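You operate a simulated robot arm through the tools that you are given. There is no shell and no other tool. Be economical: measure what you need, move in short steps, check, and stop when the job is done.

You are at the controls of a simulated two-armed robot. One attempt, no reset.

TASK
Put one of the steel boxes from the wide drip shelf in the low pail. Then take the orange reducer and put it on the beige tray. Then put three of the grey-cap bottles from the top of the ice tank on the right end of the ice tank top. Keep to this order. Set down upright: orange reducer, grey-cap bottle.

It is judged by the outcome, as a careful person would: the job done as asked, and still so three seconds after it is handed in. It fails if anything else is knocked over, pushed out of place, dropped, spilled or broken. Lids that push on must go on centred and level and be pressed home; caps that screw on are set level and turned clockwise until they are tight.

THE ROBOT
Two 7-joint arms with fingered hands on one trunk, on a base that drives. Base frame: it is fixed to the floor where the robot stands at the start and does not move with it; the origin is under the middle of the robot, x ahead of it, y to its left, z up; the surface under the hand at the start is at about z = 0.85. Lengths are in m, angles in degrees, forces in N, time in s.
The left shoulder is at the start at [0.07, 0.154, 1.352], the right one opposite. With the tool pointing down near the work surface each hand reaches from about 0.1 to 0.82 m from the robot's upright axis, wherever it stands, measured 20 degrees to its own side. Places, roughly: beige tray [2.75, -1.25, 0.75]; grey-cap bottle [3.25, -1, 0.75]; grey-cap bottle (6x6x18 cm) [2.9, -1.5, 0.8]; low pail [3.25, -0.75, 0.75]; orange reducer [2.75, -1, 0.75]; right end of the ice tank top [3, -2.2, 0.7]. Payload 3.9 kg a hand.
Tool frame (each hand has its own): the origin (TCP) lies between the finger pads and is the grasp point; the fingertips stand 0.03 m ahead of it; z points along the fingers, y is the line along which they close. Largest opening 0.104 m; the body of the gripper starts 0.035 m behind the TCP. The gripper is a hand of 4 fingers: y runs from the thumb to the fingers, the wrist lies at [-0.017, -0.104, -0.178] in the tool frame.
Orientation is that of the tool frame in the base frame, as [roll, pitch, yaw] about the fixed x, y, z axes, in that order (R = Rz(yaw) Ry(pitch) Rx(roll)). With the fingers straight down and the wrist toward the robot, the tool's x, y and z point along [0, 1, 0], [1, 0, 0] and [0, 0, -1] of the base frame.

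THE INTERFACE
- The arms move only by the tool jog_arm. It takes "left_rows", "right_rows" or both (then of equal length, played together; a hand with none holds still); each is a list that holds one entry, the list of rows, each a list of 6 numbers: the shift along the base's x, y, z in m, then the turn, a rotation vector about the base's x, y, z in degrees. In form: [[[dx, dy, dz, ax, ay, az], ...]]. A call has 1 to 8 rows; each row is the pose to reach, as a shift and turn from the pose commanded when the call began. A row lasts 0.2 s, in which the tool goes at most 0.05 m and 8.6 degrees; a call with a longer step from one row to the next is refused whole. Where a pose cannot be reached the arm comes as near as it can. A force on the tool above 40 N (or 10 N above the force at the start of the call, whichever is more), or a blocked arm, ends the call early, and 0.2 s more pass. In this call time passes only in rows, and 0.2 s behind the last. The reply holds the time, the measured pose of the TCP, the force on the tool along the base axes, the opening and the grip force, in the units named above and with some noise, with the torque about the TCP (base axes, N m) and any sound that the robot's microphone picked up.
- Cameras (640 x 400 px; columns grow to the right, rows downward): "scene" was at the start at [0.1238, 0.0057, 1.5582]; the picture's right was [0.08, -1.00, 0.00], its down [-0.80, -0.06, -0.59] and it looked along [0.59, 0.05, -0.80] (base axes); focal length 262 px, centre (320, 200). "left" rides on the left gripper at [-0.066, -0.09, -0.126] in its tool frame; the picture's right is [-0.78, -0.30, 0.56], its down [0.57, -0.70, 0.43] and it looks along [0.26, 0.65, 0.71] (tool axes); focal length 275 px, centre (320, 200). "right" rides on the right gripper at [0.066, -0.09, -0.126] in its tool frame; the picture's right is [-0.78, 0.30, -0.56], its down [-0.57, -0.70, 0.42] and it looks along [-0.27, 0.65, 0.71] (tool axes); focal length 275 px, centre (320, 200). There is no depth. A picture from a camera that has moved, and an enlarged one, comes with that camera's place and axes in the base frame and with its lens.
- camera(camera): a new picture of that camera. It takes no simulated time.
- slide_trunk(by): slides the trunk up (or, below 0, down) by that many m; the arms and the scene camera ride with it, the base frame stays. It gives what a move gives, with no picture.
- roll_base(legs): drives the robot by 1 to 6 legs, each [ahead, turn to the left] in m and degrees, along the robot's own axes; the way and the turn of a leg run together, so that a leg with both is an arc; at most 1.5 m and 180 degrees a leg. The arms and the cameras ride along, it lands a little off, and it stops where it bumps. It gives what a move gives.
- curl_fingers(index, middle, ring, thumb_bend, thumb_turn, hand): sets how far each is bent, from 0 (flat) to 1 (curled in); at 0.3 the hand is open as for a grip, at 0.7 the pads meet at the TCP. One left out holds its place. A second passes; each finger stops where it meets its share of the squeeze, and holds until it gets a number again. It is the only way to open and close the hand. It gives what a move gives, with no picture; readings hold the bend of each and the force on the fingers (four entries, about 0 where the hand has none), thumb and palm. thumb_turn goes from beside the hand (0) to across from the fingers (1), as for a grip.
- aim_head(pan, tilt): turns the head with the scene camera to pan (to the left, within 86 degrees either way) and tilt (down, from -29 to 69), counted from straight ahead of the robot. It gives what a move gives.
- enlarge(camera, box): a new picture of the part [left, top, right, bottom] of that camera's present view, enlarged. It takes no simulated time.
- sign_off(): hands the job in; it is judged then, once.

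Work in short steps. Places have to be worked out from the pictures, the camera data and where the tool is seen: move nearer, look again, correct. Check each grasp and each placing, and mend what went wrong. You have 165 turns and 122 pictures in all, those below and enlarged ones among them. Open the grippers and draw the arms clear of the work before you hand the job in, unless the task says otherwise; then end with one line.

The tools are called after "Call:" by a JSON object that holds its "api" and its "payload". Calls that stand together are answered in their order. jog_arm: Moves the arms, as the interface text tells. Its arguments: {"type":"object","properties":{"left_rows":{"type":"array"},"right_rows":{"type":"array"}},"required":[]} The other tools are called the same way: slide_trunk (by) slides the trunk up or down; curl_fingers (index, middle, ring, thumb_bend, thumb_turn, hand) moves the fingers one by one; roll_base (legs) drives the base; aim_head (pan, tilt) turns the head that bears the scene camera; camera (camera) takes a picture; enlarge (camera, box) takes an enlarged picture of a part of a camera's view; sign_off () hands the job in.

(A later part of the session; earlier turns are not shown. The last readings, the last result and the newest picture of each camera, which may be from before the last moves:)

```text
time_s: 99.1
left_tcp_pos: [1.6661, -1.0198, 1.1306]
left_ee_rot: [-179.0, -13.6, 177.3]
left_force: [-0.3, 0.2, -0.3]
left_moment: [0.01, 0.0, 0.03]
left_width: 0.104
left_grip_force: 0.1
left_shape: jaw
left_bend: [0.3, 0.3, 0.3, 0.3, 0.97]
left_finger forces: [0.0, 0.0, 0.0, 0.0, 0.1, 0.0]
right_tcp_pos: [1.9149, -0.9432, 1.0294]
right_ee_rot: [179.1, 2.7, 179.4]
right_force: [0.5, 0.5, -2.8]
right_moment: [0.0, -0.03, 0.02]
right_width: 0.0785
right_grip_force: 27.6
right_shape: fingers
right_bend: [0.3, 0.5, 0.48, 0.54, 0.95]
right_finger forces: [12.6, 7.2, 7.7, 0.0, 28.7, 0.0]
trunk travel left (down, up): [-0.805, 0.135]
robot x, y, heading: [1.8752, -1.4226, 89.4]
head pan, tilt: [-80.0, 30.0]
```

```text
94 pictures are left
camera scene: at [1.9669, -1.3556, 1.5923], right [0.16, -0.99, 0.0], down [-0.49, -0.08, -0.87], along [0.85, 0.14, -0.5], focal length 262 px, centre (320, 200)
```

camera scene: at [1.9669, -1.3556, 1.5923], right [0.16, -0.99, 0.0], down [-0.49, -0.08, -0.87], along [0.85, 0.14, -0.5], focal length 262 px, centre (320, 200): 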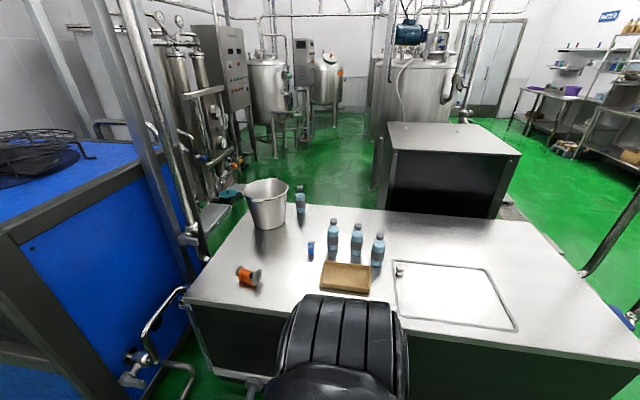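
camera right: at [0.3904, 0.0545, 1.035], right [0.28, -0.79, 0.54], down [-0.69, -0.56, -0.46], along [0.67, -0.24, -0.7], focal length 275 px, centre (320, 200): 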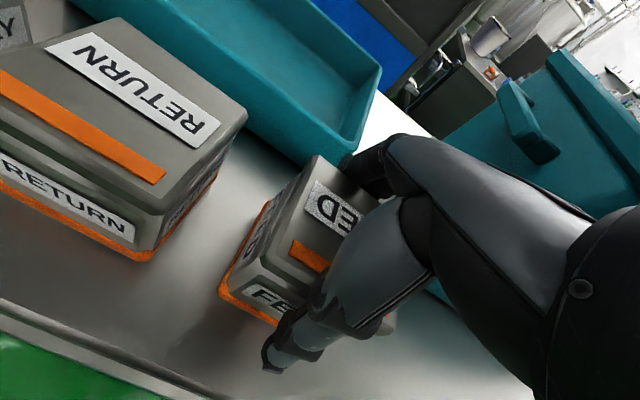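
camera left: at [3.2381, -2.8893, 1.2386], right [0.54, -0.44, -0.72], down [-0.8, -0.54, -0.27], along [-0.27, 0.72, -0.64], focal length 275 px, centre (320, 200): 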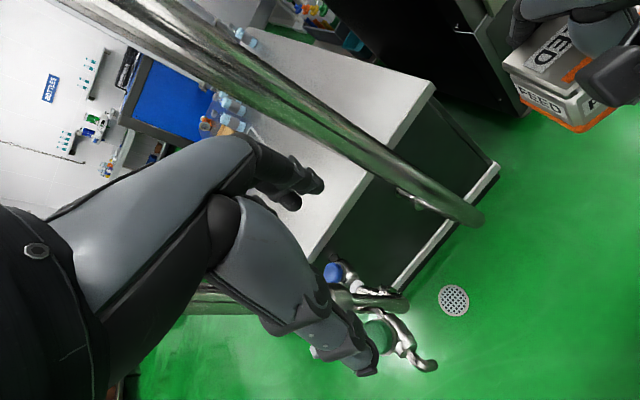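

From here the pail is at (3.16, -0.86), rim 0.925, tank front edge at x≈2.61. I'll tighten the grip, turn to face the tank and drive close.

Call:
{"api": "curl_fingers", "payload": {"hand": "right", "index": 0.8, "middle": 0.8, "ring": 0.8, "thumb_bend": 0.7}}

Call:
{"api": "roll_base", "payload": {"legs": [[0, -90], [0.4, 0]]}}

Call:
{"api": "aim_head", "payload": {"pan": 0, "tilt": 60}}

Call:
{"api": "camera", "payload": {"camera": "scene"}}

Call:
{"api": "camera", "payload": {"camera": "left"}}

```text
time_s: 100.1
left_tcp_pos: [1.665, -1.0198, 1.1318]
left_ee_rot: [-178.9, -13.6, 177.2]
left_force: [0.4, -0.1, -0.1]
left_moment: [-0.02, 0.0, -0.01]
left_width: 0.1037
left_grip_force: 0.1
left_shape: jaw
left_bend: [0.3, 0.3, 0.3, 0.3, 0.97]
left_finger forces: [0.1, 0.0, 0.0, 0.0, 0.0, 0.0]
right_tcp_pos: [1.9134, -0.9422, 1.0291]
right_ee_rot: [179.1, 2.7, 179.4]
right_force: [0.3, 0.1, -4.0]
right_moment: [-0.01, -0.01, 0.03]
right_width: 0.0726
right_grip_force: 32.4
right_shape: fingers
right_bend: [0.73, 0.49, 0.47, 0.56, 0.94]
right_finger forces: [13.7, 8.8, 9.4, 0.0, 32.6, 0.1]
trunk travel left (down, up): [-0.805, 0.135]
robot x, y, heading: [1.8765, -1.4229, 89.2]
head pan, tilt: [-80.0, 30.0]
```

```text
time_s: 106.4
left_tcp_pos: [2.6804, -1.2279, 1.1307]
left_ee_rot: [-179.1, -13.5, 86.0]
left_force: [0.3, 0.9, 0.9]
left_moment: [0.0, 0.04, 0.01]
left_width: 0.1041
left_grip_force: 0.0
left_shape: jaw
left_bend: [0.3, 0.3, 0.3, 0.3, 0.97]
left_finger forces: [0.0, 0.0, 0.1, 0.1, 0.1, 0.0]
right_tcp_pos: [2.7492, -1.4785, 1.0299]
right_ee_rot: [179.1, 2.6, 88.3]
right_force: [0.1, -0.5, -3.3]
right_moment: [0.01, 0.01, -0.03]
right_width: 0.072
right_grip_force: 30.7
right_shape: fingers
right_bend: [0.73, 0.49, 0.48, 0.56, 0.94]
right_finger forces: [12.8, 8.2, 9.0, 0.1, 30.7, 0.0]
trunk travel left (down, up): [-0.805, 0.135]
robot x, y, heading: [2.2739, -1.4319, -1.7]
head pan, tilt: [-80.0, 30.0]
```

```text
time_s: 107.9
left_tcp_pos: [2.6797, -1.2277, 1.1313]
left_ee_rot: [-179.0, -13.6, 86.0]
left_force: [-0.3, -0.5, -0.2]
left_moment: [0.0, 0.06, -0.02]
left_width: 0.1037
left_grip_force: 0.0
left_shape: jaw
left_bend: [0.3, 0.3, 0.3, 0.3, 0.97]
left_finger forces: [0.0, 0.1, 0.1, 0.1, 0.1, 0.0]
right_tcp_pos: [2.7526, -1.4775, 1.0299]
right_ee_rot: [179.1, 2.7, 88.4]
right_force: [-0.8, -0.4, -3.3]
right_moment: [-0.02, 0.03, 0.03]
right_width: 0.0722
right_grip_force: 30.5
right_shape: fingers
right_bend: [0.73, 0.49, 0.48, 0.56, 0.94]
right_finger forces: [12.8, 8.3, 9.0, 0.1, 30.6, 0.0]
trunk travel left (down, up): [-0.805, 0.135]
robot x, y, heading: [2.2766, -1.4319, -1.5]
head pan, tilt: [0.0, 60.0]
```

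```text
93 pictures are left
camera scene: at [2.3917, -1.4352, 1.5502], right [-0.03, -1.0, 0.0], down [-0.87, 0.03, -0.5], along [0.5, -0.02, -0.87], focal length 262 px, centre (320, 200)
```

scene: 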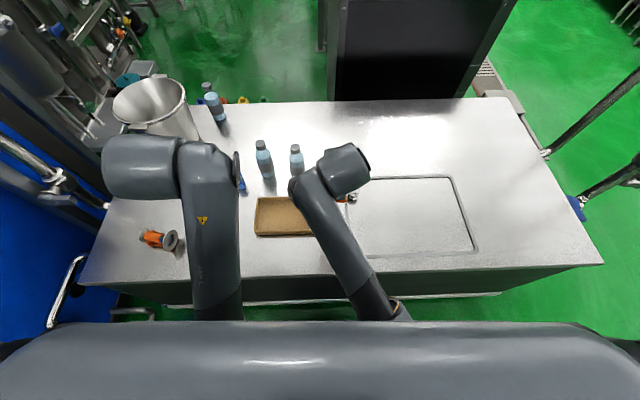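

```text
92 pictures are left
camera left: at [2.5866, -1.3168, 1.2387], right [-0.35, -0.6, -0.72], down [-0.66, 0.7, -0.27], along [0.66, 0.38, -0.64], focal length 275 px, centre (320, 200)
```

left: 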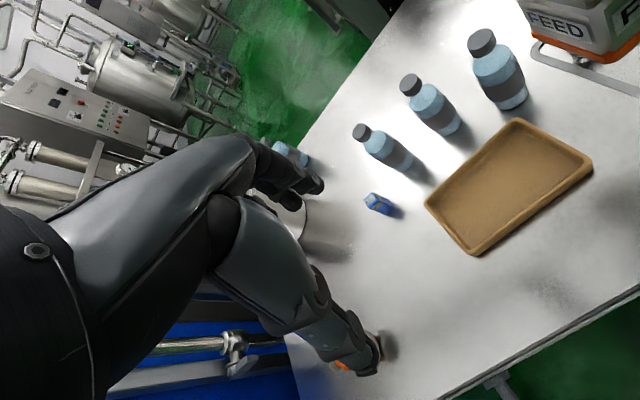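

Everything is clear above the tank: pail centre ≈(3.165, -0.866), rim 0.925. I'll turn left ~75° so the right shoulder comes closest to the pail and then nudge forward.

Call:
{"api": "roll_base", "payload": {"legs": [[0, 75], [0.07, 0]]}}

Call:
{"api": "aim_head", "payload": {"pan": -60, "tilt": 50}}

Call:
{"api": "camera", "payload": {"camera": "scene"}}

```text
time_s: 112.2
left_tcp_pos: [2.1995, -0.9286, 1.1332]
left_ee_rot: [-179.4, -13.5, 161.3]
left_force: [-0.2, -0.9, 0.6]
left_moment: [0.04, -0.06, -0.02]
left_width: 0.1041
left_grip_force: 0.0
left_shape: jaw
left_bend: [0.3, 0.3, 0.3, 0.3, 0.97]
left_finger forces: [0.0, 0.0, 0.1, 0.1, 0.0, 0.1]
right_tcp_pos: [2.4604, -0.9238, 1.033]
right_ee_rot: [178.8, 2.8, 163.2]
right_force: [-0.4, -1.5, -2.8]
right_moment: [0.06, -0.03, -0.01]
right_width: 0.072
right_grip_force: 29.3
right_shape: fingers
right_bend: [0.73, 0.49, 0.48, 0.56, 0.94]
right_finger forces: [12.0, 8.0, 8.8, 0.1, 29.5, 0.0]
trunk travel left (down, up): [-0.805, 0.135]
robot x, y, heading: [2.2956, -1.3667, 73.2]
head pan, tilt: [0.0, 60.0]
```

```text
time_s: 113.5
left_tcp_pos: [2.2029, -0.921, 1.1303]
left_ee_rot: [-179.0, -13.5, 161.0]
left_force: [-0.4, 0.3, -0.3]
left_moment: [0.0, 0.0, 0.0]
left_width: 0.1038
left_grip_force: 0.1
left_shape: jaw
left_bend: [0.3, 0.3, 0.3, 0.3, 0.97]
left_finger forces: [0.0, 0.0, 0.0, 0.0, 0.0, 0.0]
right_tcp_pos: [2.4623, -0.9164, 1.0272]
right_ee_rot: [179.3, 2.7, 163.4]
right_force: [0.1, 0.5, -3.2]
right_moment: [-0.02, 0.01, -0.01]
right_width: 0.0719
right_grip_force: 29.5
right_shape: fingers
right_bend: [0.73, 0.49, 0.48, 0.56, 0.94]
right_finger forces: [12.0, 8.1, 8.8, 0.0, 29.3, 0.1]
trunk travel left (down, up): [-0.805, 0.135]
robot x, y, heading: [2.2935, -1.3651, 73.5]
head pan, tilt: [-60.0, 50.0]
```

```text
91 pictures are left
camera scene: at [2.3842, -1.2985, 1.5628], right [0.23, -0.97, 0.0], down [-0.75, -0.18, -0.64], along [0.63, 0.15, -0.77], focal length 262 px, centre (320, 200)
```

scene: 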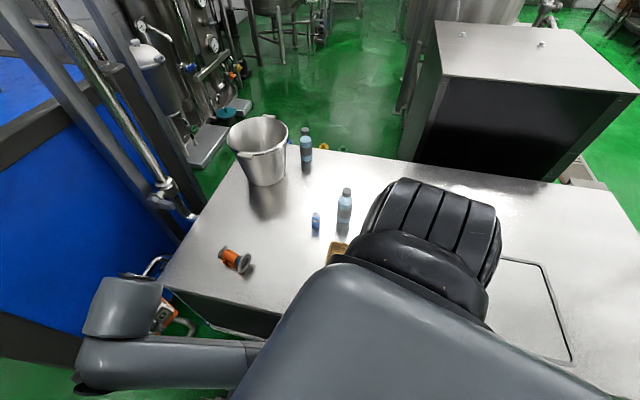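

Pail view is good. I'll lower the trunk 0.1 m for reach, then swing the right hand toward the pail while raising it and yawing it to point along the 34° direction.

Call:
{"api": "slide_trunk", "payload": {"by": -0.1}}

Call:
{"api": "jog_arm", "payload": {"right_rows": [[[0.035, -0.018, 0.025, 0, 0, -5], [0.07, -0.036, 0.05, 0, 0, -10], [0.105, -0.054, 0.075, 0, 0, -15], [0.14, -0.072, 0.1, 0, 0, -20], [0.175, -0.09, 0.12, 0, 0, -25], [0.213, -0.11, 0.13, 0, 0, -30], [0.253, -0.13, 0.135, 0, 0, -35], [0.293, -0.15, 0.135, 0, 0, -40]]]}}

Call:
{"api": "camera", "payload": {"camera": "scene"}}

```text
time_s: 114.8
left_tcp_pos: [2.2015, -0.9212, 1.0305]
left_ee_rot: [-178.9, -13.6, 161.1]
left_force: [-0.1, -0.2, 0.1]
left_moment: [0.04, -0.01, 0.01]
left_width: 0.1036
left_grip_force: 0.1
left_shape: jaw
left_bend: [0.3, 0.3, 0.3, 0.3, 0.97]
left_finger forces: [0.1, 0.0, 0.0, 0.0, 0.0, 0.2]
right_tcp_pos: [2.4627, -0.9166, 0.9291]
right_ee_rot: [179.2, 2.8, 163.3]
right_force: [-0.3, 0.1, -3.1]
right_moment: [0.02, -0.02, 0.0]
right_width: 0.0716
right_grip_force: 29.0
right_shape: fingers
right_bend: [0.73, 0.49, 0.48, 0.56, 0.94]
right_finger forces: [12.0, 8.1, 8.7, 0.0, 29.3, 0.0]
trunk travel left (down, up): [-0.705, 0.235]
robot x, y, heading: [2.2941, -1.3659, 73.2]
head pan, tilt: [-60.0, 50.0]
```

```text
time_s: 116.6
left_tcp_pos: [2.2045, -0.9217, 1.0316]
left_ee_rot: [-178.9, -13.7, 161.1]
left_force: [-0.5, 0.9, -0.2]
left_moment: [-0.01, 0.05, 0.0]
left_width: 0.104
left_grip_force: 0.2
left_shape: jaw
left_bend: [0.3, 0.3, 0.3, 0.3, 0.97]
left_finger forces: [0.0, 0.0, 0.0, 0.0, 0.1, 0.0]
right_tcp_pos: [2.7702, -1.0766, 1.0652]
right_ee_rot: [178.1, 5.7, 122.3]
right_force: [-0.1, 0.4, -3.2]
right_moment: [0.01, 0.02, 0.03]
right_width: 0.0715
right_grip_force: 28.2
right_shape: fingers
right_bend: [0.73, 0.49, 0.48, 0.57, 0.94]
right_finger forces: [11.4, 8.0, 8.6, 0.0, 28.2, 0.0]
trunk travel left (down, up): [-0.705, 0.235]
robot x, y, heading: [2.295, -1.3643, 73.4]
head pan, tilt: [-60.0, 50.0]
```

```text
90 pictures are left
camera scene: at [2.3858, -1.2993, 1.4627], right [0.23, -0.97, 0.0], down [-0.75, -0.18, -0.64], along [0.62, 0.15, -0.77], focal length 262 px, centre (320, 200)
```

scene: 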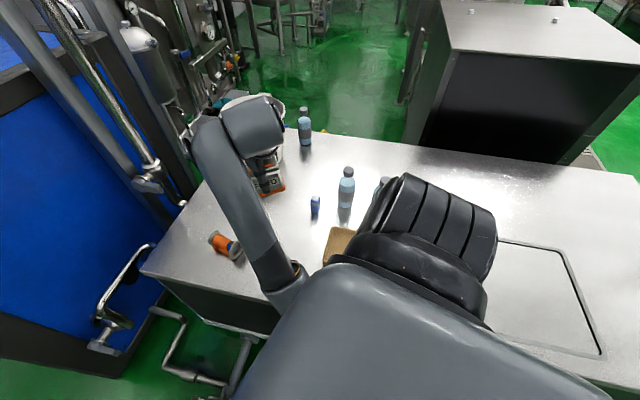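

On course. Advance 0.2 m toward the pail while tilting the fingers forward ~35°, slightly raising.

Call:
{"api": "jog_arm", "payload": {"right_rows": [[[0.035, 0.019, 0.01, 3.9, -5.8, 0], [0.07, 0.038, 0.02, 7.8, -11.6, 0], [0.105, 0.057, 0.025, 11.7, -17.4, 0], [0.14, 0.075, 0.03, 15.6, -23.2, 0], [0.175, 0.093, 0.03, 19.5, -29, 0]]]}}

Call:
{"api": "camera", "payload": {"camera": "scene"}}

Call:
{"api": "camera", "payload": {"camera": "right"}}

```text
time_s: 117.8
left_tcp_pos: [2.2051, -0.9206, 1.0317]
left_ee_rot: [-178.9, -13.6, 161.0]
left_force: [-0.2, -0.3, 0.1]
left_moment: [-0.01, 0.01, 0.04]
left_width: 0.1035
left_grip_force: 0.1
left_shape: jaw
left_bend: [0.3, 0.3, 0.3, 0.3, 0.97]
left_finger forces: [0.0, 0.0, 0.0, 0.0, 0.1, 0.1]
right_tcp_pos: [2.9366, -0.9711, 1.0926]
right_ee_rot: [144.4, 1.8, 121.8]
right_force: [-0.4, 0.2, -3.3]
right_moment: [-0.01, 0.0, -0.02]
right_width: 0.0717
right_grip_force: 28.1
right_shape: fingers
right_bend: [0.73, 0.49, 0.48, 0.56, 0.94]
right_finger forces: [11.0, 7.7, 8.3, 0.0, 28.8, 0.1]
trunk travel left (down, up): [-0.705, 0.235]
robot x, y, heading: [2.2974, -1.3625, 73.2]
head pan, tilt: [-60.0, 50.0]
```

```text
89 pictures are left
camera scene: at [2.3861, -1.2985, 1.4626], right [0.23, -0.97, 0.0], down [-0.75, -0.18, -0.64], along [0.62, 0.15, -0.77], focal length 262 px, centre (320, 200)
```

scene: 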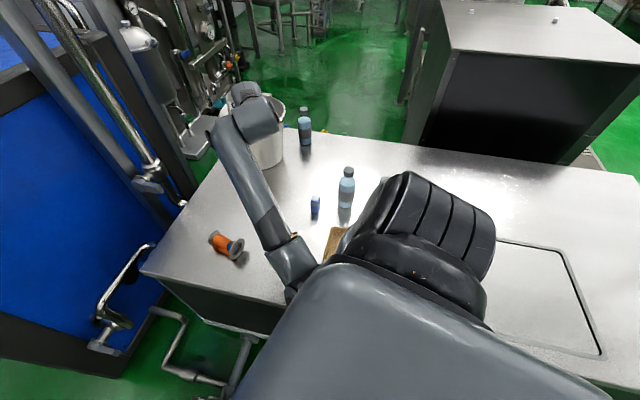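

```text
88 pictures are left
camera right: at [2.7757, -0.9928, 1.1396], right [0.33, -0.69, 0.65], down [0.04, -0.68, -0.73], along [0.94, 0.27, -0.19], focal length 275 px, centre (320, 200)
```

right: 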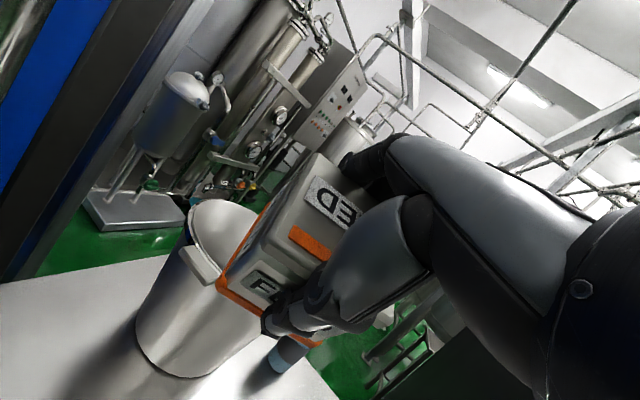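

The box is about 10 cm short of the pail and above its rim. Continue forward at the same height.

Call:
{"api": "jog_arm", "payload": {"right_rows": [[[0.035, 0.016, 0.005, 0, 0, 0], [0.07, 0.032, 0.01, 0, 0, 0], [0.105, 0.048, 0.01, 0, 0, 0], [0.14, 0.064, 0.01, 0, 0, 0], [0.17, 0.078, 0.01, 0, 0, 0]]]}}

Call:
{"api": "camera", "payload": {"camera": "scene"}}

Call:
{"api": "camera", "payload": {"camera": "right"}}

```text
time_s: 119.0
left_tcp_pos: [2.204, -0.92, 1.0305]
left_ee_rot: [-178.8, -13.8, 161.1]
left_force: [0.9, 0.3, 0.1]
left_moment: [-0.02, 0.0, -0.01]
left_width: 0.104
left_grip_force: 0.1
left_shape: jaw
left_bend: [0.3, 0.3, 0.3, 0.3, 0.97]
left_finger forces: [0.0, 0.0, 0.0, 0.1, 0.0, 0.0]
right_tcp_pos: [3.1011, -0.8932, 1.1003]
right_ee_rot: [144.4, 1.9, 122.0]
right_force: [0.1, 0.0, -3.8]
right_moment: [-0.02, 0.01, -0.03]
right_width: 0.0719
right_grip_force: 28.3
right_shape: fingers
right_bend: [0.73, 0.49, 0.48, 0.56, 0.94]
right_finger forces: [10.9, 7.5, 8.3, 0.0, 28.8, 0.0]
trunk travel left (down, up): [-0.705, 0.235]
robot x, y, heading: [2.295, -1.3595, 73.5]
head pan, tilt: [-60.0, 50.0]
```

```text
87 pictures are left
camera scene: at [2.3859, -1.2985, 1.4626], right [0.23, -0.97, 0.0], down [-0.75, -0.18, -0.64], along [0.62, 0.15, -0.77], focal length 262 px, centre (320, 200)
```

scene: 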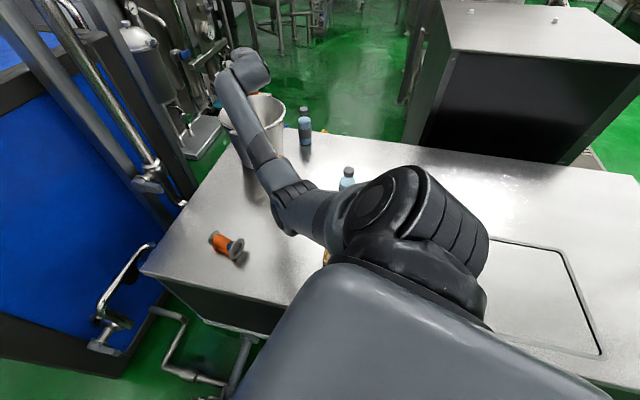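

```text
86 pictures are left
camera right: at [2.9406, -0.9143, 1.1484], right [0.33, -0.68, 0.65], down [0.04, -0.68, -0.73], along [0.94, 0.27, -0.19], focal length 275 px, centre (320, 200)
```

right: 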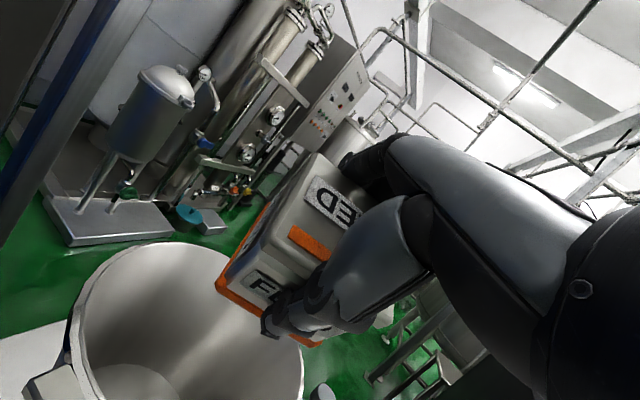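

The pail centre is refined to (3.175, -0.857), radius 0.12. I'll move the box 6–7 cm further to be over the centre, then check.

Call:
{"api": "jog_arm", "payload": {"right_rows": [[[0.03, 0.016, 0, 0, 0, 0], [0.055, 0.03, 0, 0, 0, 0], [0.07, 0.036, 0, 0, 0, 0]]]}}

Call:
{"api": "camera", "payload": {"camera": "right"}}

```text
time_s: 119.8
left_tcp_pos: [2.2038, -0.9205, 1.0308]
left_ee_rot: [-179.0, -13.7, 161.0]
left_force: [0.9, 0.2, 0.2]
left_moment: [0.01, 0.01, -0.02]
left_width: 0.1038
left_grip_force: 0.0
left_shape: jaw
left_bend: [0.3, 0.3, 0.3, 0.3, 0.97]
left_finger forces: [0.0, 0.1, 0.0, 0.1, 0.0, 0.0]
right_tcp_pos: [3.1732, -0.8612, 1.1034]
right_ee_rot: [144.5, 1.8, 122.0]
right_force: [0.1, 0.0, -4.0]
right_moment: [-0.01, 0.02, 0.02]
right_width: 0.0718
right_grip_force: 28.0
right_shape: fingers
right_bend: [0.73, 0.49, 0.48, 0.56, 0.94]
right_finger forces: [10.6, 7.8, 8.2, 0.1, 28.6, 0.1]
trunk travel left (down, up): [-0.705, 0.235]
robot x, y, heading: [2.2932, -1.3671, 73.3]
head pan, tilt: [-60.0, 50.0]
```

```text
85 pictures are left
camera right: at [3.0116, -0.8823, 1.1504], right [0.33, -0.68, 0.65], down [0.04, -0.68, -0.73], along [0.94, 0.27, -0.19], focal length 275 px, centre (320, 200)
```

right: 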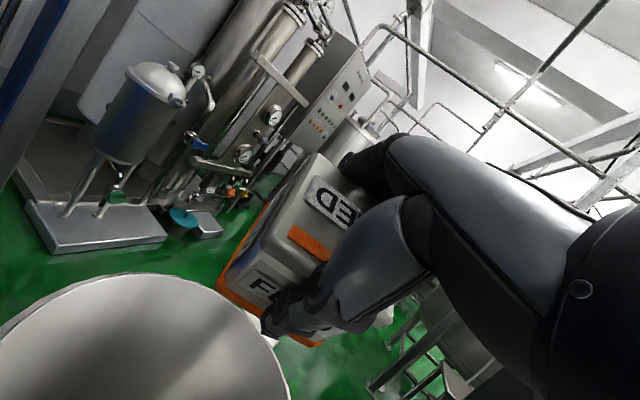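

TCP is over the pail centre. The arm still has reach, so I'll untilt by ~20° while lowering 6 cm.

Call:
{"api": "jog_arm", "payload": {"right_rows": [[[0, 0, -0.01, -3.4, 5, 0], [0, 0, -0.025, -6.7, 10, 0], [0, 0, -0.045, -10, 15, 0], [0, 0, -0.06, -12.3, 18.3, 0]]]}}

Call:
{"api": "camera", "payload": {"camera": "right"}}

Call:
{"api": "enlarge", "payload": {"camera": "scene", "box": [160, 20, 400, 170]}}

```text
time_s: 120.8
left_tcp_pos: [2.2037, -0.9206, 1.0319]
left_ee_rot: [-179.1, -13.6, 161.0]
left_force: [0.0, 0.3, -0.2]
left_moment: [0.02, 0.03, -0.03]
left_width: 0.1039
left_grip_force: 0.1
left_shape: jaw
left_bend: [0.3, 0.3, 0.3, 0.3, 0.97]
left_finger forces: [0.1, 0.1, 0.0, 0.0, 0.0, 0.0]
right_tcp_pos: [3.1554, -0.8877, 1.0139]
right_ee_rot: [166.3, 2.5, 122.6]
right_force: [0.3, -0.6, -3.2]
right_moment: [-0.02, 0.04, -0.02]
right_width: 0.0713
right_grip_force: 28.4
right_shape: fingers
right_bend: [0.73, 0.49, 0.48, 0.56, 0.94]
right_finger forces: [11.5, 8.1, 8.5, 0.0, 28.4, 0.1]
right hand out of reach, approached as far as the arm can: row 2, 3, 4
trunk travel left (down, up): [-0.705, 0.235]
robot x, y, heading: [2.2962, -1.3619, 72.9]
head pan, tilt: [-60.0, 50.0]
```

```text
84 pictures are left
camera right: at [3.0194, -0.893, 1.1126], right [0.54, -0.54, 0.64], down [-0.17, -0.82, -0.55], along [0.83, 0.19, -0.53], focal length 275 px, centre (320, 200)
```

right: 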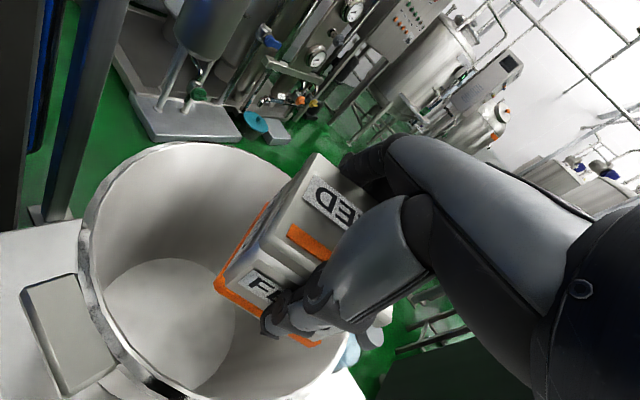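

```text
2.67 times, centred on (280, 95) of scene
camera zoom: at [2.3858, -1.2987, 1.4627], right [0.23, -0.97, 0.0], down [-0.75, -0.18, -0.64], along [0.62, 0.15, -0.77], focal length 697 px, centre (427, 480)
```

zoom: 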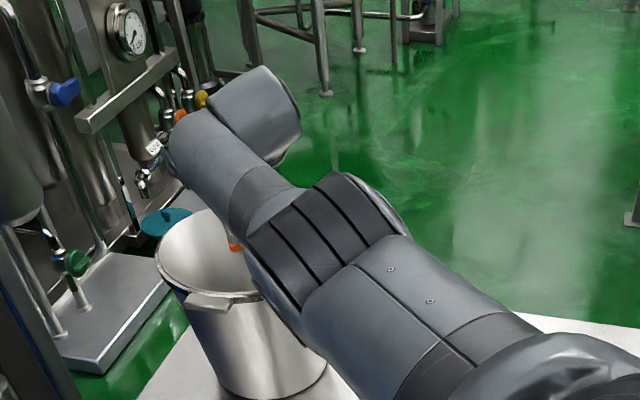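

The box is a bit off to the pail's right side since the arm ran out of reach. I'll shift +y 3 cm, +x 2 cm with a little more tilt.

Call:
{"api": "jog_arm", "payload": {"right_rows": [[[0.01, 0.015, 0.01, 2.3, -3.3, 0], [0.018, 0.032, 0.01, 5.6, -8.3, 0]]]}}

Call:
{"api": "camera", "payload": {"camera": "right"}}

```text
time_s: 121.4
left_tcp_pos: [2.2034, -0.921, 1.0313]
left_ee_rot: [-178.9, -13.7, 161.2]
left_force: [0.3, 0.1, -1.2]
left_moment: [0.0, 0.0, -0.04]
left_width: 0.104
left_grip_force: 0.0
left_shape: jaw
left_bend: [0.3, 0.3, 0.3, 0.3, 0.97]
left_finger forces: [0.0, 0.1, 0.0, 0.0, 0.1, 0.0]
right_tcp_pos: [3.1625, -0.8591, 1.037]
right_ee_rot: [159.2, 2.0, 122.8]
right_force: [-0.1, -0.8, -3.6]
right_moment: [-0.05, -0.01, -0.01]
right_width: 0.0712
right_grip_force: 27.8
right_shape: fingers
right_bend: [0.73, 0.49, 0.48, 0.56, 0.94]
right_finger forces: [10.7, 8.2, 8.3, 0.1, 27.9, 0.0]
right hand out of reach, approached as far as the arm can: row 1, 2
trunk travel left (down, up): [-0.705, 0.235]
robot x, y, heading: [2.2946, -1.3652, 73.3]
head pan, tilt: [-60.0, 50.0]
```

```text
82 pictures are left
camera right: at [3.0174, -0.8726, 1.1204], right [0.47, -0.59, 0.65], down [-0.1, -0.77, -0.63], along [0.87, 0.23, -0.43], focal length 275 px, centre (320, 200)
```

right: 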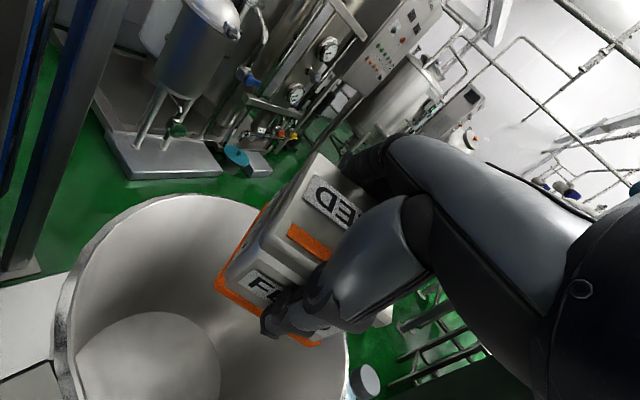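

The box is now centred over the pail to within 2 cm. Lower the trunk 7 cm to bring it inside the rim.

Call:
{"api": "slide_trunk", "payload": {"by": -0.07}}

Call:
{"api": "camera", "payload": {"camera": "right"}}

Call:
{"api": "enlarge", "payload": {"camera": "scene", "box": [160, 0, 400, 150]}}

```text
time_s: 122.5
left_tcp_pos: [2.2029, -0.9213, 0.9607]
left_ee_rot: [-179.0, -13.7, 161.1]
left_force: [0.2, 0.1, -1.1]
left_moment: [0.01, 0.01, 0.0]
left_width: 0.1037
left_grip_force: 0.0
left_shape: jaw
left_bend: [0.3, 0.3, 0.3, 0.3, 0.97]
left_finger forces: [0.0, 0.1, 0.1, 0.1, 0.0, 0.0]
right_tcp_pos: [3.1632, -0.8608, 0.9674]
right_ee_rot: [159.1, 2.2, 122.9]
right_force: [-1.5, 0.9, -2.8]
right_moment: [-0.02, 0.06, -0.02]
right_width: 0.0711
right_grip_force: 27.2
right_shape: fingers
right_bend: [0.73, 0.49, 0.48, 0.56, 0.94]
right_finger forces: [10.8, 8.1, 8.1, 0.0, 27.9, 0.0]
trunk travel left (down, up): [-0.635, 0.305]
robot x, y, heading: [2.2945, -1.3617, 73.5]
head pan, tilt: [-60.0, 50.0]
```

```text
81 pictures are left
camera right: at [3.0168, -0.8731, 1.0506], right [0.47, -0.59, 0.66], down [-0.1, -0.78, -0.62], along [0.88, 0.23, -0.43], focal length 275 px, centre (320, 200)
```

right: 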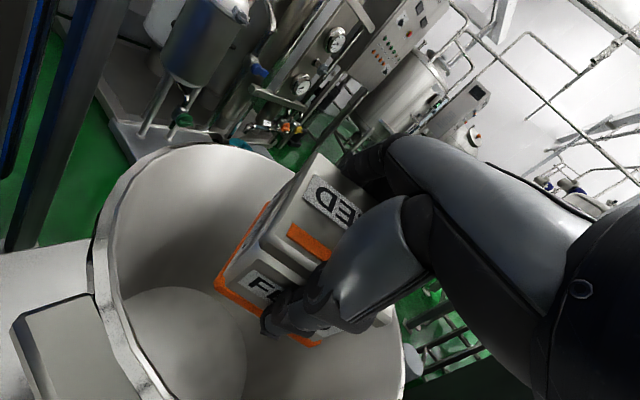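

```text
2.67 times, centred on (280, 75) of scene
camera zoom: at [2.3849, -1.2991, 1.3928], right [0.23, -0.97, 0.0], down [-0.75, -0.18, -0.64], along [0.62, 0.15, -0.77], focal length 697 px, centre (427, 533)
```

zoom: 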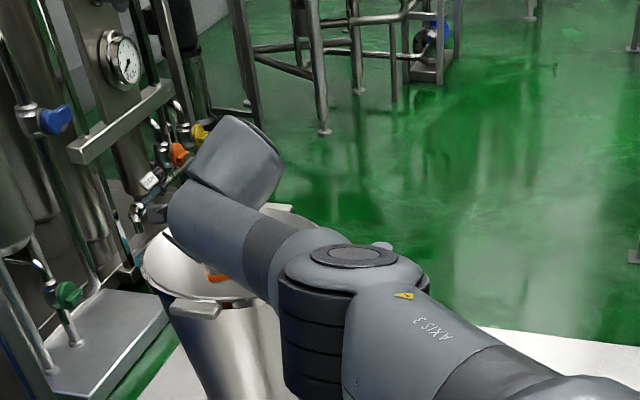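

Box is inside the rim without contact. I'll lower 3 cm more, then release with the thumb and fingers.

Call:
{"api": "slide_trunk", "payload": {"by": -0.03}}

Call:
{"api": "curl_fingers", "payload": {"hand": "right", "index": 0.25, "middle": 0.25, "ring": 0.25, "thumb_bend": 0.2}}

Call:
{"api": "camera", "payload": {"camera": "right"}}

```text
time_s: 123.2
left_tcp_pos: [2.2024, -0.9213, 0.9309]
left_ee_rot: [-179.0, -13.6, 161.0]
left_force: [-0.6, -0.4, -0.5]
left_moment: [0.01, -0.02, 0.02]
left_width: 0.1038
left_grip_force: 0.0
left_shape: jaw
left_bend: [0.3, 0.3, 0.3, 0.3, 0.97]
left_finger forces: [0.0, 0.1, 0.0, 0.0, 0.0, 0.1]
right_tcp_pos: [3.1622, -0.8617, 0.9371]
right_ee_rot: [159.1, 2.3, 123.0]
right_force: [0.4, -0.3, -3.5]
right_moment: [0.0, 0.01, 0.0]
right_width: 0.0715
right_grip_force: 27.4
right_shape: fingers
right_bend: [0.73, 0.49, 0.48, 0.56, 0.94]
right_finger forces: [10.7, 8.1, 8.2, 0.1, 27.9, 0.1]
trunk travel left (down, up): [-0.605, 0.335]
robot x, y, heading: [2.2942, -1.3659, 73.3]
head pan, tilt: [-60.0, 50.0]
```

```text
time_s: 124.2
left_tcp_pos: [2.2023, -0.9207, 0.9299]
left_ee_rot: [-179.0, -13.6, 161.0]
left_force: [0.0, 0.2, 0.4]
left_moment: [0.0, 0.02, -0.02]
left_width: 0.1039
left_grip_force: 0.0
left_shape: jaw
left_bend: [0.3, 0.3, 0.3, 0.3, 0.97]
left_finger forces: [0.0, 0.0, 0.0, 0.0, 0.0, 0.0]
right_tcp_pos: [3.1614, -0.8613, 0.9385]
right_ee_rot: [159.1, 2.2, 123.0]
right_force: [-0.4, 0.0, 1.0]
right_moment: [-0.02, -0.05, 0.01]
right_width: 0.1199
right_grip_force: 0.0
right_shape: fingers
right_bend: [0.25, 0.25, 0.25, 0.2, 0.97]
right_finger forces: [0.0, 0.0, 0.1, 0.1, 0.0, 0.0]
trunk travel left (down, up): [-0.605, 0.335]
robot x, y, heading: [2.2889, -1.3657, 73.4]
head pan, tilt: [-60.0, 50.0]
```

```text
79 pictures are left
camera right: at [3.0161, -0.8735, 1.0215], right [0.47, -0.59, 0.66], down [-0.1, -0.78, -0.62], along [0.88, 0.23, -0.42], focal length 275 px, centre (320, 200)
```

right: 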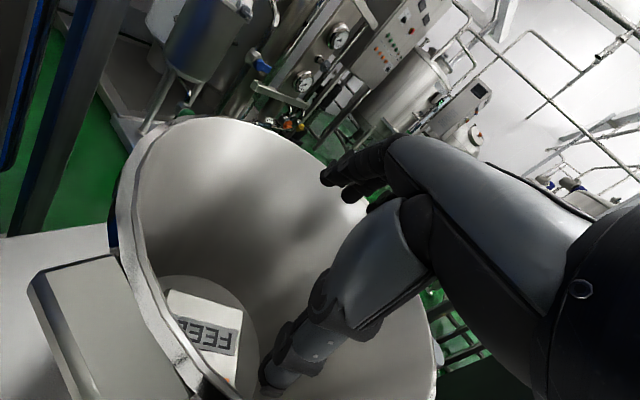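

The box is lying in the pail. Now raise the trunk 0.2 m straight up to clear, then retract the right hand the way it came.

Call:
{"api": "slide_trunk", "payload": {"by": 0.2}}

Call:
{"api": "jog_arm", "payload": {"right_rows": [[[-0.04, -0.02, 0, 0, 0, 0], [-0.08, -0.04, 0, 0, 0, 0], [-0.12, -0.06, 0, 0, 0, 0], [-0.16, -0.08, 0, 0, 0, 0], [-0.2, -0.1, 0, 0, 0, 0], [-0.24, -0.12, 0, 0, 0, 0], [-0.28, -0.14, 0, 0, 0, 0], [-0.32, -0.16, 0, 0, 0, 0]]]}}

Call:
{"api": "camera", "payload": {"camera": "scene"}}

```text
time_s: 126.4
left_tcp_pos: [2.203, -0.9213, 1.1314]
left_ee_rot: [-178.9, -13.6, 161.0]
left_force: [0.0, -0.1, -0.7]
left_moment: [0.01, 0.03, -0.02]
left_width: 0.1039
left_grip_force: 0.0
left_shape: jaw
left_bend: [0.3, 0.3, 0.3, 0.3, 0.97]
left_finger forces: [0.1, 0.0, 0.1, 0.1, 0.1, 0.1]
right_tcp_pos: [3.1619, -0.8601, 1.1385]
right_ee_rot: [159.2, 2.3, 123.0]
right_force: [-0.1, 0.0, 0.1]
right_moment: [-0.01, 0.0, -0.01]
right_width: 0.1192
right_grip_force: 0.0
right_shape: fingers
right_bend: [0.25, 0.25, 0.25, 0.2, 0.97]
right_finger forces: [0.0, 0.1, 0.0, 0.0, 0.0, 0.0]
trunk travel left (down, up): [-0.805, 0.135]
robot x, y, heading: [2.2943, -1.3682, 73.5]
head pan, tilt: [-60.0, 50.0]
```

```text
time_s: 128.2
left_tcp_pos: [2.2023, -0.922, 1.13]
left_ee_rot: [-179.0, -13.5, 161.1]
left_force: [0.3, 0.1, -0.2]
left_moment: [0.03, 0.02, 0.0]
left_width: 0.1036
left_grip_force: 0.0
left_shape: jaw
left_bend: [0.3, 0.3, 0.3, 0.3, 0.97]
left_finger forces: [0.0, 0.0, 0.1, 0.0, 0.0, 0.0]
right_tcp_pos: [3.1618, -0.8607, 1.138]
right_ee_rot: [159.1, 2.4, 122.9]
right_force: [-0.1, -0.6, -0.2]
right_moment: [0.02, -0.01, -0.03]
right_width: 0.1194
right_grip_force: 0.0
right_shape: fingers
right_bend: [0.25, 0.25, 0.25, 0.2, 0.97]
right_finger forces: [0.1, 0.0, 0.0, 0.1, 0.0, 0.0]
right hand out of reach, approached as far as the arm can: row 1, 2, 3, 4, 5, 6, 7, 8
trunk travel left (down, up): [-0.805, 0.135]
robot x, y, heading: [2.2926, -1.3702, 73.2]
head pan, tilt: [-60.0, 50.0]
```

```text
78 pictures are left
camera scene: at [2.3842, -1.2995, 1.5628], right [0.23, -0.97, 0.0], down [-0.75, -0.18, -0.64], along [0.63, 0.15, -0.77], focal length 262 px, centre (320, 200)
```

scene: 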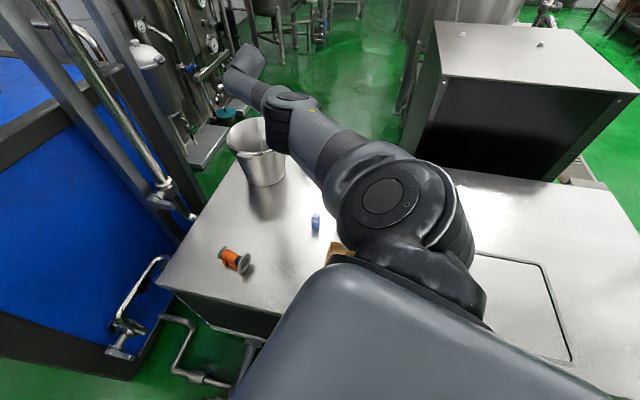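

The stretched arm is stuck near a singular pose. I'll try a small retreat with more tilt, back to the posture that moved freely.

Call:
{"api": "jog_arm", "payload": {"right_rows": [[[0, 0, 0.01, 3, -4.5, 0], [-0.02, -0.01, 0.015, 5.6, -8.3, 0], [-0.06, -0.03, 0.015, 8, -12, 0], [-0.1, -0.05, 0.015, 8, -12, 0], [-0.14, -0.07, 0.015, 8, -12, 0]]]}}

```text
time_s: 129.4
left_tcp_pos: [2.2019, -0.9212, 1.1316]
left_ee_rot: [-179.0, -13.6, 161.1]
left_force: [-0.4, -0.3, 0.2]
left_moment: [0.04, -0.02, -0.01]
left_width: 0.104
left_grip_force: 0.1
left_shape: jaw
left_bend: [0.3, 0.3, 0.3, 0.3, 0.97]
left_finger forces: [0.1, 0.1, 0.1, 0.0, 0.0, 0.0]
right_tcp_pos: [3.1666, -0.8595, 1.1404]
right_ee_rot: [153.7, 2.2, 122.7]
right_force: [-0.1, 0.0, 0.8]
right_moment: [0.02, 0.02, -0.01]
right_width: 0.1197
right_grip_force: 0.0
right_shape: fingers
right_bend: [0.25, 0.25, 0.25, 0.2, 0.97]
right_finger forces: [0.0, 0.0, 0.0, 0.0, 0.1, 0.1]
right hand out of reach, approached as far as the arm can: row 2, 3, 4, 5
trunk travel left (down, up): [-0.805, 0.135]
robot x, y, heading: [2.2916, -1.3659, 73.3]
head pan, tilt: [-60.0, 50.0]
```

Only the tilt progressed; continue tilting first, then retreat.

Call:
{"api": "jog_arm", "payload": {"right_rows": [[[0.01, 0.005, 0, 4, -6, 0], [0.02, 0.01, 0, 8, -12, 0], [0.01, 0.005, 0, 8, -12, 0], [-0.03, -0.015, 0, 8, -12, 0], [-0.07, -0.035, 0, 8, -12, 0]]]}}

```text
time_s: 130.6
left_tcp_pos: [2.2001, -0.9207, 1.1302]
left_ee_rot: [-179.0, -13.4, 161.2]
left_force: [0.0, 0.4, 0.3]
left_moment: [-0.01, -0.03, -0.01]
left_width: 0.1038
left_grip_force: 0.0
left_shape: jaw
left_bend: [0.3, 0.3, 0.3, 0.3, 0.97]
left_finger forces: [0.1, 0.1, 0.0, 0.0, 0.0, 0.0]
right_tcp_pos: [3.0911, -0.8937, 1.1379]
right_ee_rot: [139.1, 2.0, 122.0]
right_force: [0.0, 0.2, 0.7]
right_moment: [-0.01, -0.03, -0.03]
right_width: 0.1199
right_grip_force: 0.1
right_shape: fingers
right_bend: [0.25, 0.25, 0.25, 0.2, 0.97]
right_finger forces: [0.1, 0.0, 0.0, 0.1, 0.0, 0.0]
right hand out of reach, approached as far as the arm can: row 1, 2
trunk travel left (down, up): [-0.805, 0.135]
robot x, y, heading: [2.2962, -1.3634, 73.1]
head pan, tilt: [-60.0, 50.0]
```

Free now. Retract to about (2.78, -1.08), untilting on the way.

Call:
{"api": "jog_arm", "payload": {"right_rows": [[[-0.04, -0.022, 0, 0, 0, 0], [-0.08, -0.045, 0, -2, 3, 0], [-0.12, -0.068, 0, -6, 9, 0], [-0.16, -0.09, 0, -10, 15, 0], [-0.2, -0.113, 0, -14, 21, 0], [-0.24, -0.136, 0, -18, 27, 0], [-0.28, -0.158, 0, -22, 33, 0], [-0.31, -0.18, 0, -22.5, 34, 0]]]}}

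Call:
{"api": "camera", "payload": {"camera": "scene"}}

```text
time_s: 132.4
left_tcp_pos: [2.2005, -0.9225, 1.1317]
left_ee_rot: [-179.1, -13.5, 161.1]
left_force: [-0.3, 0.2, -1.4]
left_moment: [0.03, -0.01, 0.01]
left_width: 0.1039
left_grip_force: 0.1
left_shape: jaw
left_bend: [0.3, 0.3, 0.3, 0.3, 0.97]
left_finger forces: [0.0, 0.0, 0.0, 0.0, 0.0, 0.1]
right_tcp_pos: [2.7827, -1.0773, 1.1386]
right_ee_rot: [180.0, 2.3, 123.7]
right_force: [1.3, 0.7, -0.2]
right_moment: [0.01, 0.0, -0.03]
right_width: 0.1195
right_grip_force: 0.1
right_shape: fingers
right_bend: [0.25, 0.25, 0.25, 0.2, 0.97]
right_finger forces: [0.0, 0.0, 0.0, 0.1, 0.0, 0.0]
trunk travel left (down, up): [-0.805, 0.135]
robot x, y, heading: [2.2921, -1.3656, 73.2]
head pan, tilt: [-60.0, 50.0]
```

```text
77 pictures are left
camera scene: at [2.382, -1.3009, 1.563], right [0.23, -0.97, 0.0], down [-0.74, -0.18, -0.64], along [0.63, 0.15, -0.77], focal length 262 px, centre (320, 200)
```

scene: 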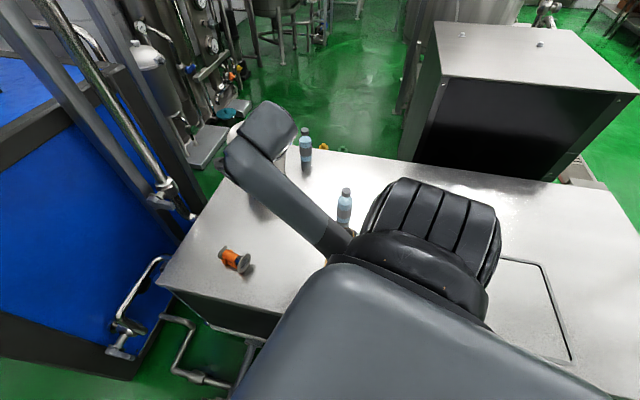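

Pail still in place. Zoom on the orange reducer to understand its pose.

Call:
{"api": "enlarge", "payload": {"camera": "scene", "box": [180, 215, 308, 295]}}

Call:
{"api": "camera", "payload": {"camera": "right"}}

```text
5.00 times, centred on (244, 255) of scene
camera zoom: at [2.382, -1.3009, 1.563], right [0.23, -0.97, 0.0], down [-0.74, -0.18, -0.64], along [0.63, 0.15, -0.77], focal length 1307 px, centre (700, -75)
```

zoom: 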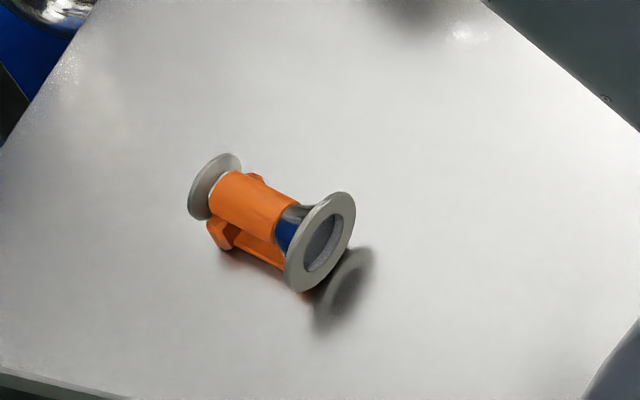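

```text
75 pictures are left
camera right: at [2.6681, -1.0697, 1.2611], right [0.66, -0.46, 0.59], down [-0.26, -0.88, -0.4], along [0.7, 0.12, -0.7], focal length 275 px, centre (320, 200)
```

right: 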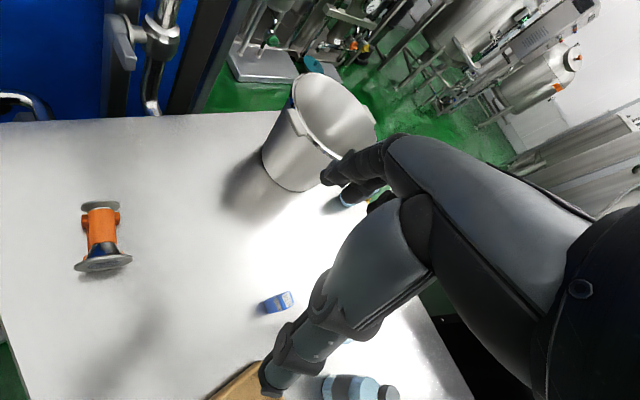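

The reducer is a spool held horizontally on an orange saddle stand, so upright means staying in its present attitude; axis runs ~76° in plan at about (2.74, -0.907). I'll turn the robot back to heading ~10° so the left hand can take it.

Call:
{"api": "roll_base", "payload": {"legs": [[0, -65]]}}

Call:
{"api": "aim_head", "payload": {"pan": 20, "tilt": 55}}

Call:
{"api": "camera", "payload": {"camera": "scene"}}

Call:
{"api": "camera", "payload": {"camera": "left"}}

```text
time_s: 135.7
left_tcp_pos: [2.6615, -1.0965, 1.1293]
left_ee_rot: [-178.9, -13.9, 95.5]
left_force: [0.1, 0.3, -0.4]
left_moment: [0.03, 0.0, 0.04]
left_width: 0.1039
left_grip_force: 0.1
left_shape: jaw
left_bend: [0.3, 0.3, 0.3, 0.3, 0.97]
left_finger forces: [0.0, 0.0, 0.0, 0.0, 0.0, 0.0]
right_tcp_pos: [2.7609, -1.6907, 1.1374]
right_ee_rot: [180.0, 2.2, 58.1]
right_force: [-0.1, 0.5, 0.1]
right_moment: [-0.01, 0.02, 0.0]
right_width: 0.1195
right_grip_force: 0.0
right_shape: fingers
right_bend: [0.25, 0.25, 0.25, 0.2, 0.97]
right_finger forces: [0.1, 0.0, 0.0, 0.1, 0.1, 0.0]
trunk travel left (down, up): [-0.805, 0.135]
robot x, y, heading: [2.2929, -1.3562, 7.6]
head pan, tilt: [-60.0, 50.0]
```

```text
time_s: 137.2
left_tcp_pos: [2.6615, -1.0968, 1.1298]
left_ee_rot: [-179.0, -13.9, 95.5]
left_force: [0.0, 0.7, -0.2]
left_moment: [0.01, 0.03, -0.01]
left_width: 0.1039
left_grip_force: 0.1
left_shape: jaw
left_bend: [0.3, 0.3, 0.3, 0.3, 0.97]
left_finger forces: [0.0, 0.0, 0.0, 0.1, 0.0, 0.0]
right_tcp_pos: [2.7617, -1.6922, 1.1369]
right_ee_rot: [-180.0, 2.3, 58.1]
right_force: [0.1, -0.1, 0.3]
right_moment: [0.04, 0.02, 0.0]
right_width: 0.1199
right_grip_force: 0.1
right_shape: fingers
right_bend: [0.25, 0.25, 0.25, 0.2, 0.97]
right_finger forces: [0.0, 0.1, 0.0, 0.1, 0.0, 0.1]
trunk travel left (down, up): [-0.805, 0.135]
robot x, y, heading: [2.2965, -1.3534, 8.0]
head pan, tilt: [20.0, 55.0]
```

```text
74 pictures are left
camera scene: at [2.408, -1.313, 1.5563], right [0.47, -0.88, 0.0], down [-0.72, -0.38, -0.57], along [0.51, 0.27, -0.82], focal length 262 px, centre (320, 200)
```

scene: 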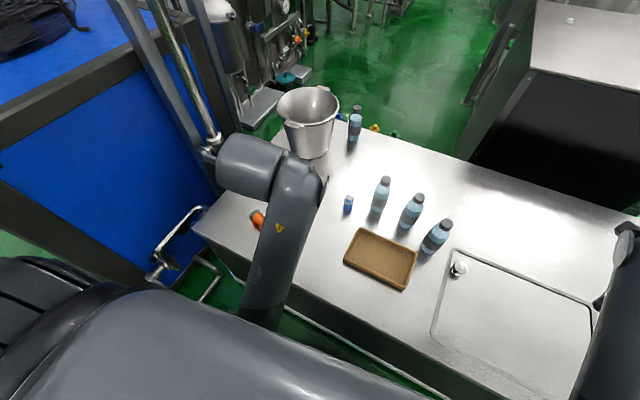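

```text
73 pictures are left
camera left: at [2.5841, -1.2004, 1.238], right [-0.25, -0.65, -0.72], down [-0.77, 0.58, -0.26], along [0.59, 0.49, -0.64], focal length 275 px, centre (320, 200)
```

left: 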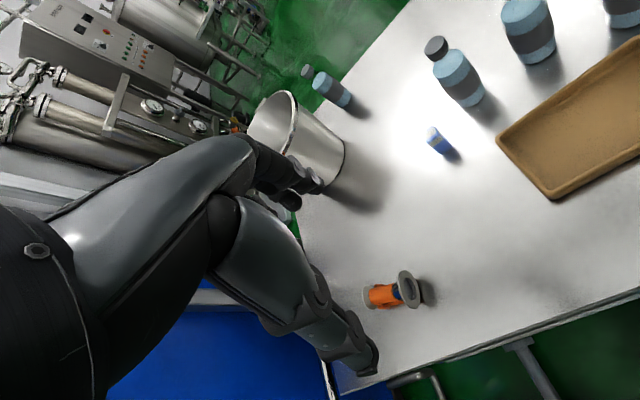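

The reducer sleeve centre is at about (2.735, -0.897, 0.735). I'll bring the left hand above it, fingers straight down, tool yaw ≈76.5° so it closes across the spool's axis.

Call:
{"api": "jog_arm", "payload": {"left_rows": [[[0.01, 0.029, -0.033, -2, 0.14, -2.7], [0.021, 0.057, -0.066, -4, 0.28, -5.4], [0.031, 0.086, -0.099, -6, 0.43, -8.1], [0.042, 0.114, -0.131, -8, 0.57, -10.8], [0.052, 0.143, -0.164, -10, 0.71, -13.5], [0.063, 0.171, -0.197, -12, 0.86, -16.2], [0.073, 0.2, -0.23, -14, 1, -19]]]}}

Call:
{"api": "camera", "payload": {"camera": "left"}}

Call:
{"api": "aim_head", "payload": {"pan": 45, "tilt": 50}}

Call:
{"api": "camera", "payload": {"camera": "scene"}}

```text
time_s: 138.8
left_tcp_pos: [2.7345, -0.8962, 0.9015]
left_ee_rot: [-179.0, 0.2, 76.3]
left_force: [-0.3, -0.3, 0.1]
left_moment: [-0.01, -0.02, 0.01]
left_width: 0.1036
left_grip_force: 0.1
left_shape: jaw
left_bend: [0.3, 0.3, 0.3, 0.3, 0.97]
left_finger forces: [0.0, 0.0, 0.0, 0.1, 0.0, 0.0]
right_tcp_pos: [2.7626, -1.6906, 1.1376]
right_ee_rot: [180.0, 2.4, 58.2]
right_force: [-0.8, 0.2, 0.5]
right_moment: [-0.02, -0.02, 0.0]
right_width: 0.1196
right_grip_force: 0.0
right_shape: fingers
right_bend: [0.25, 0.25, 0.25, 0.2, 0.97]
right_finger forces: [0.0, 0.1, 0.0, 0.0, 0.0, 0.1]
trunk travel left (down, up): [-0.805, 0.135]
robot x, y, heading: [2.296, -1.3525, 7.7]
head pan, tilt: [20.0, 55.0]
```

```text
72 pictures are left
camera left: at [2.634, -0.9415, 1.0279], right [-0.48, -0.68, -0.55], down [-0.55, 0.72, -0.41], along [0.68, 0.11, -0.73], focal length 275 px, centre (320, 200)
```

left: 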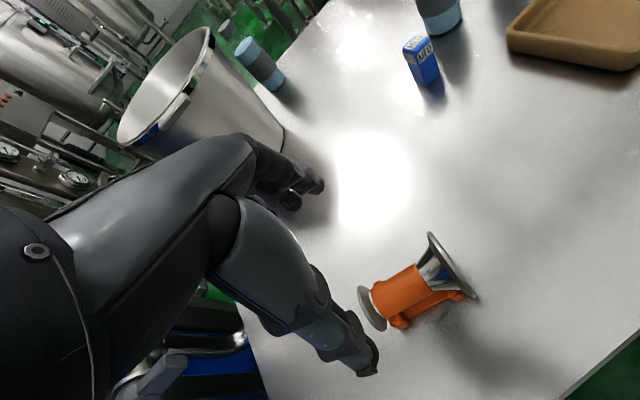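

```text
time_s: 139.7
left_tcp_pos: [2.7329, -0.9002, 0.9025]
left_ee_rot: [-178.9, 0.1, 76.4]
left_force: [0.1, 0.2, 0.2]
left_moment: [-0.02, -0.02, 0.0]
left_width: 0.1037
left_grip_force: 0.0
left_shape: jaw
left_bend: [0.3, 0.3, 0.3, 0.3, 0.97]
left_finger forces: [0.1, 0.0, 0.0, 0.1, 0.0, 0.1]
right_tcp_pos: [2.7611, -1.6915, 1.1363]
right_ee_rot: [180.0, 2.3, 58.2]
right_force: [-0.1, -0.5, -0.4]
right_moment: [-0.03, 0.03, -0.01]
right_width: 0.1198
right_grip_force: 0.1
right_shape: fingers
right_bend: [0.25, 0.25, 0.25, 0.2, 0.97]
right_finger forces: [0.0, 0.0, 0.1, 0.0, 0.0, 0.0]
trunk travel left (down, up): [-0.805, 0.135]
robot x, y, heading: [2.2924, -1.3545, 7.7]
head pan, tilt: [45.0, 50.0]
```

```text
71 pictures are left
camera scene: at [2.3906, -1.2858, 1.5629], right [0.8, -0.6, 0.0], down [-0.46, -0.61, -0.64], along [0.39, 0.51, -0.77], focal length 262 px, centre (320, 200)
```

scene: 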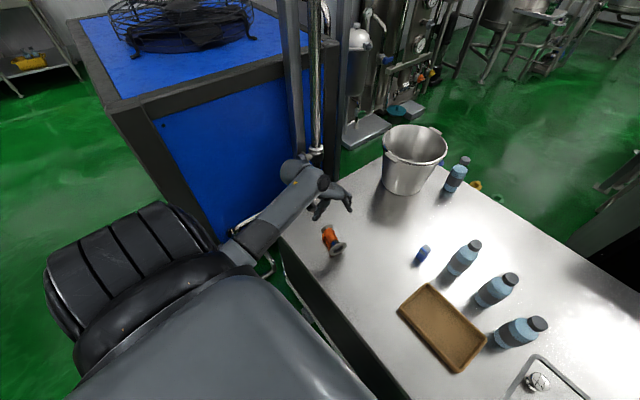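

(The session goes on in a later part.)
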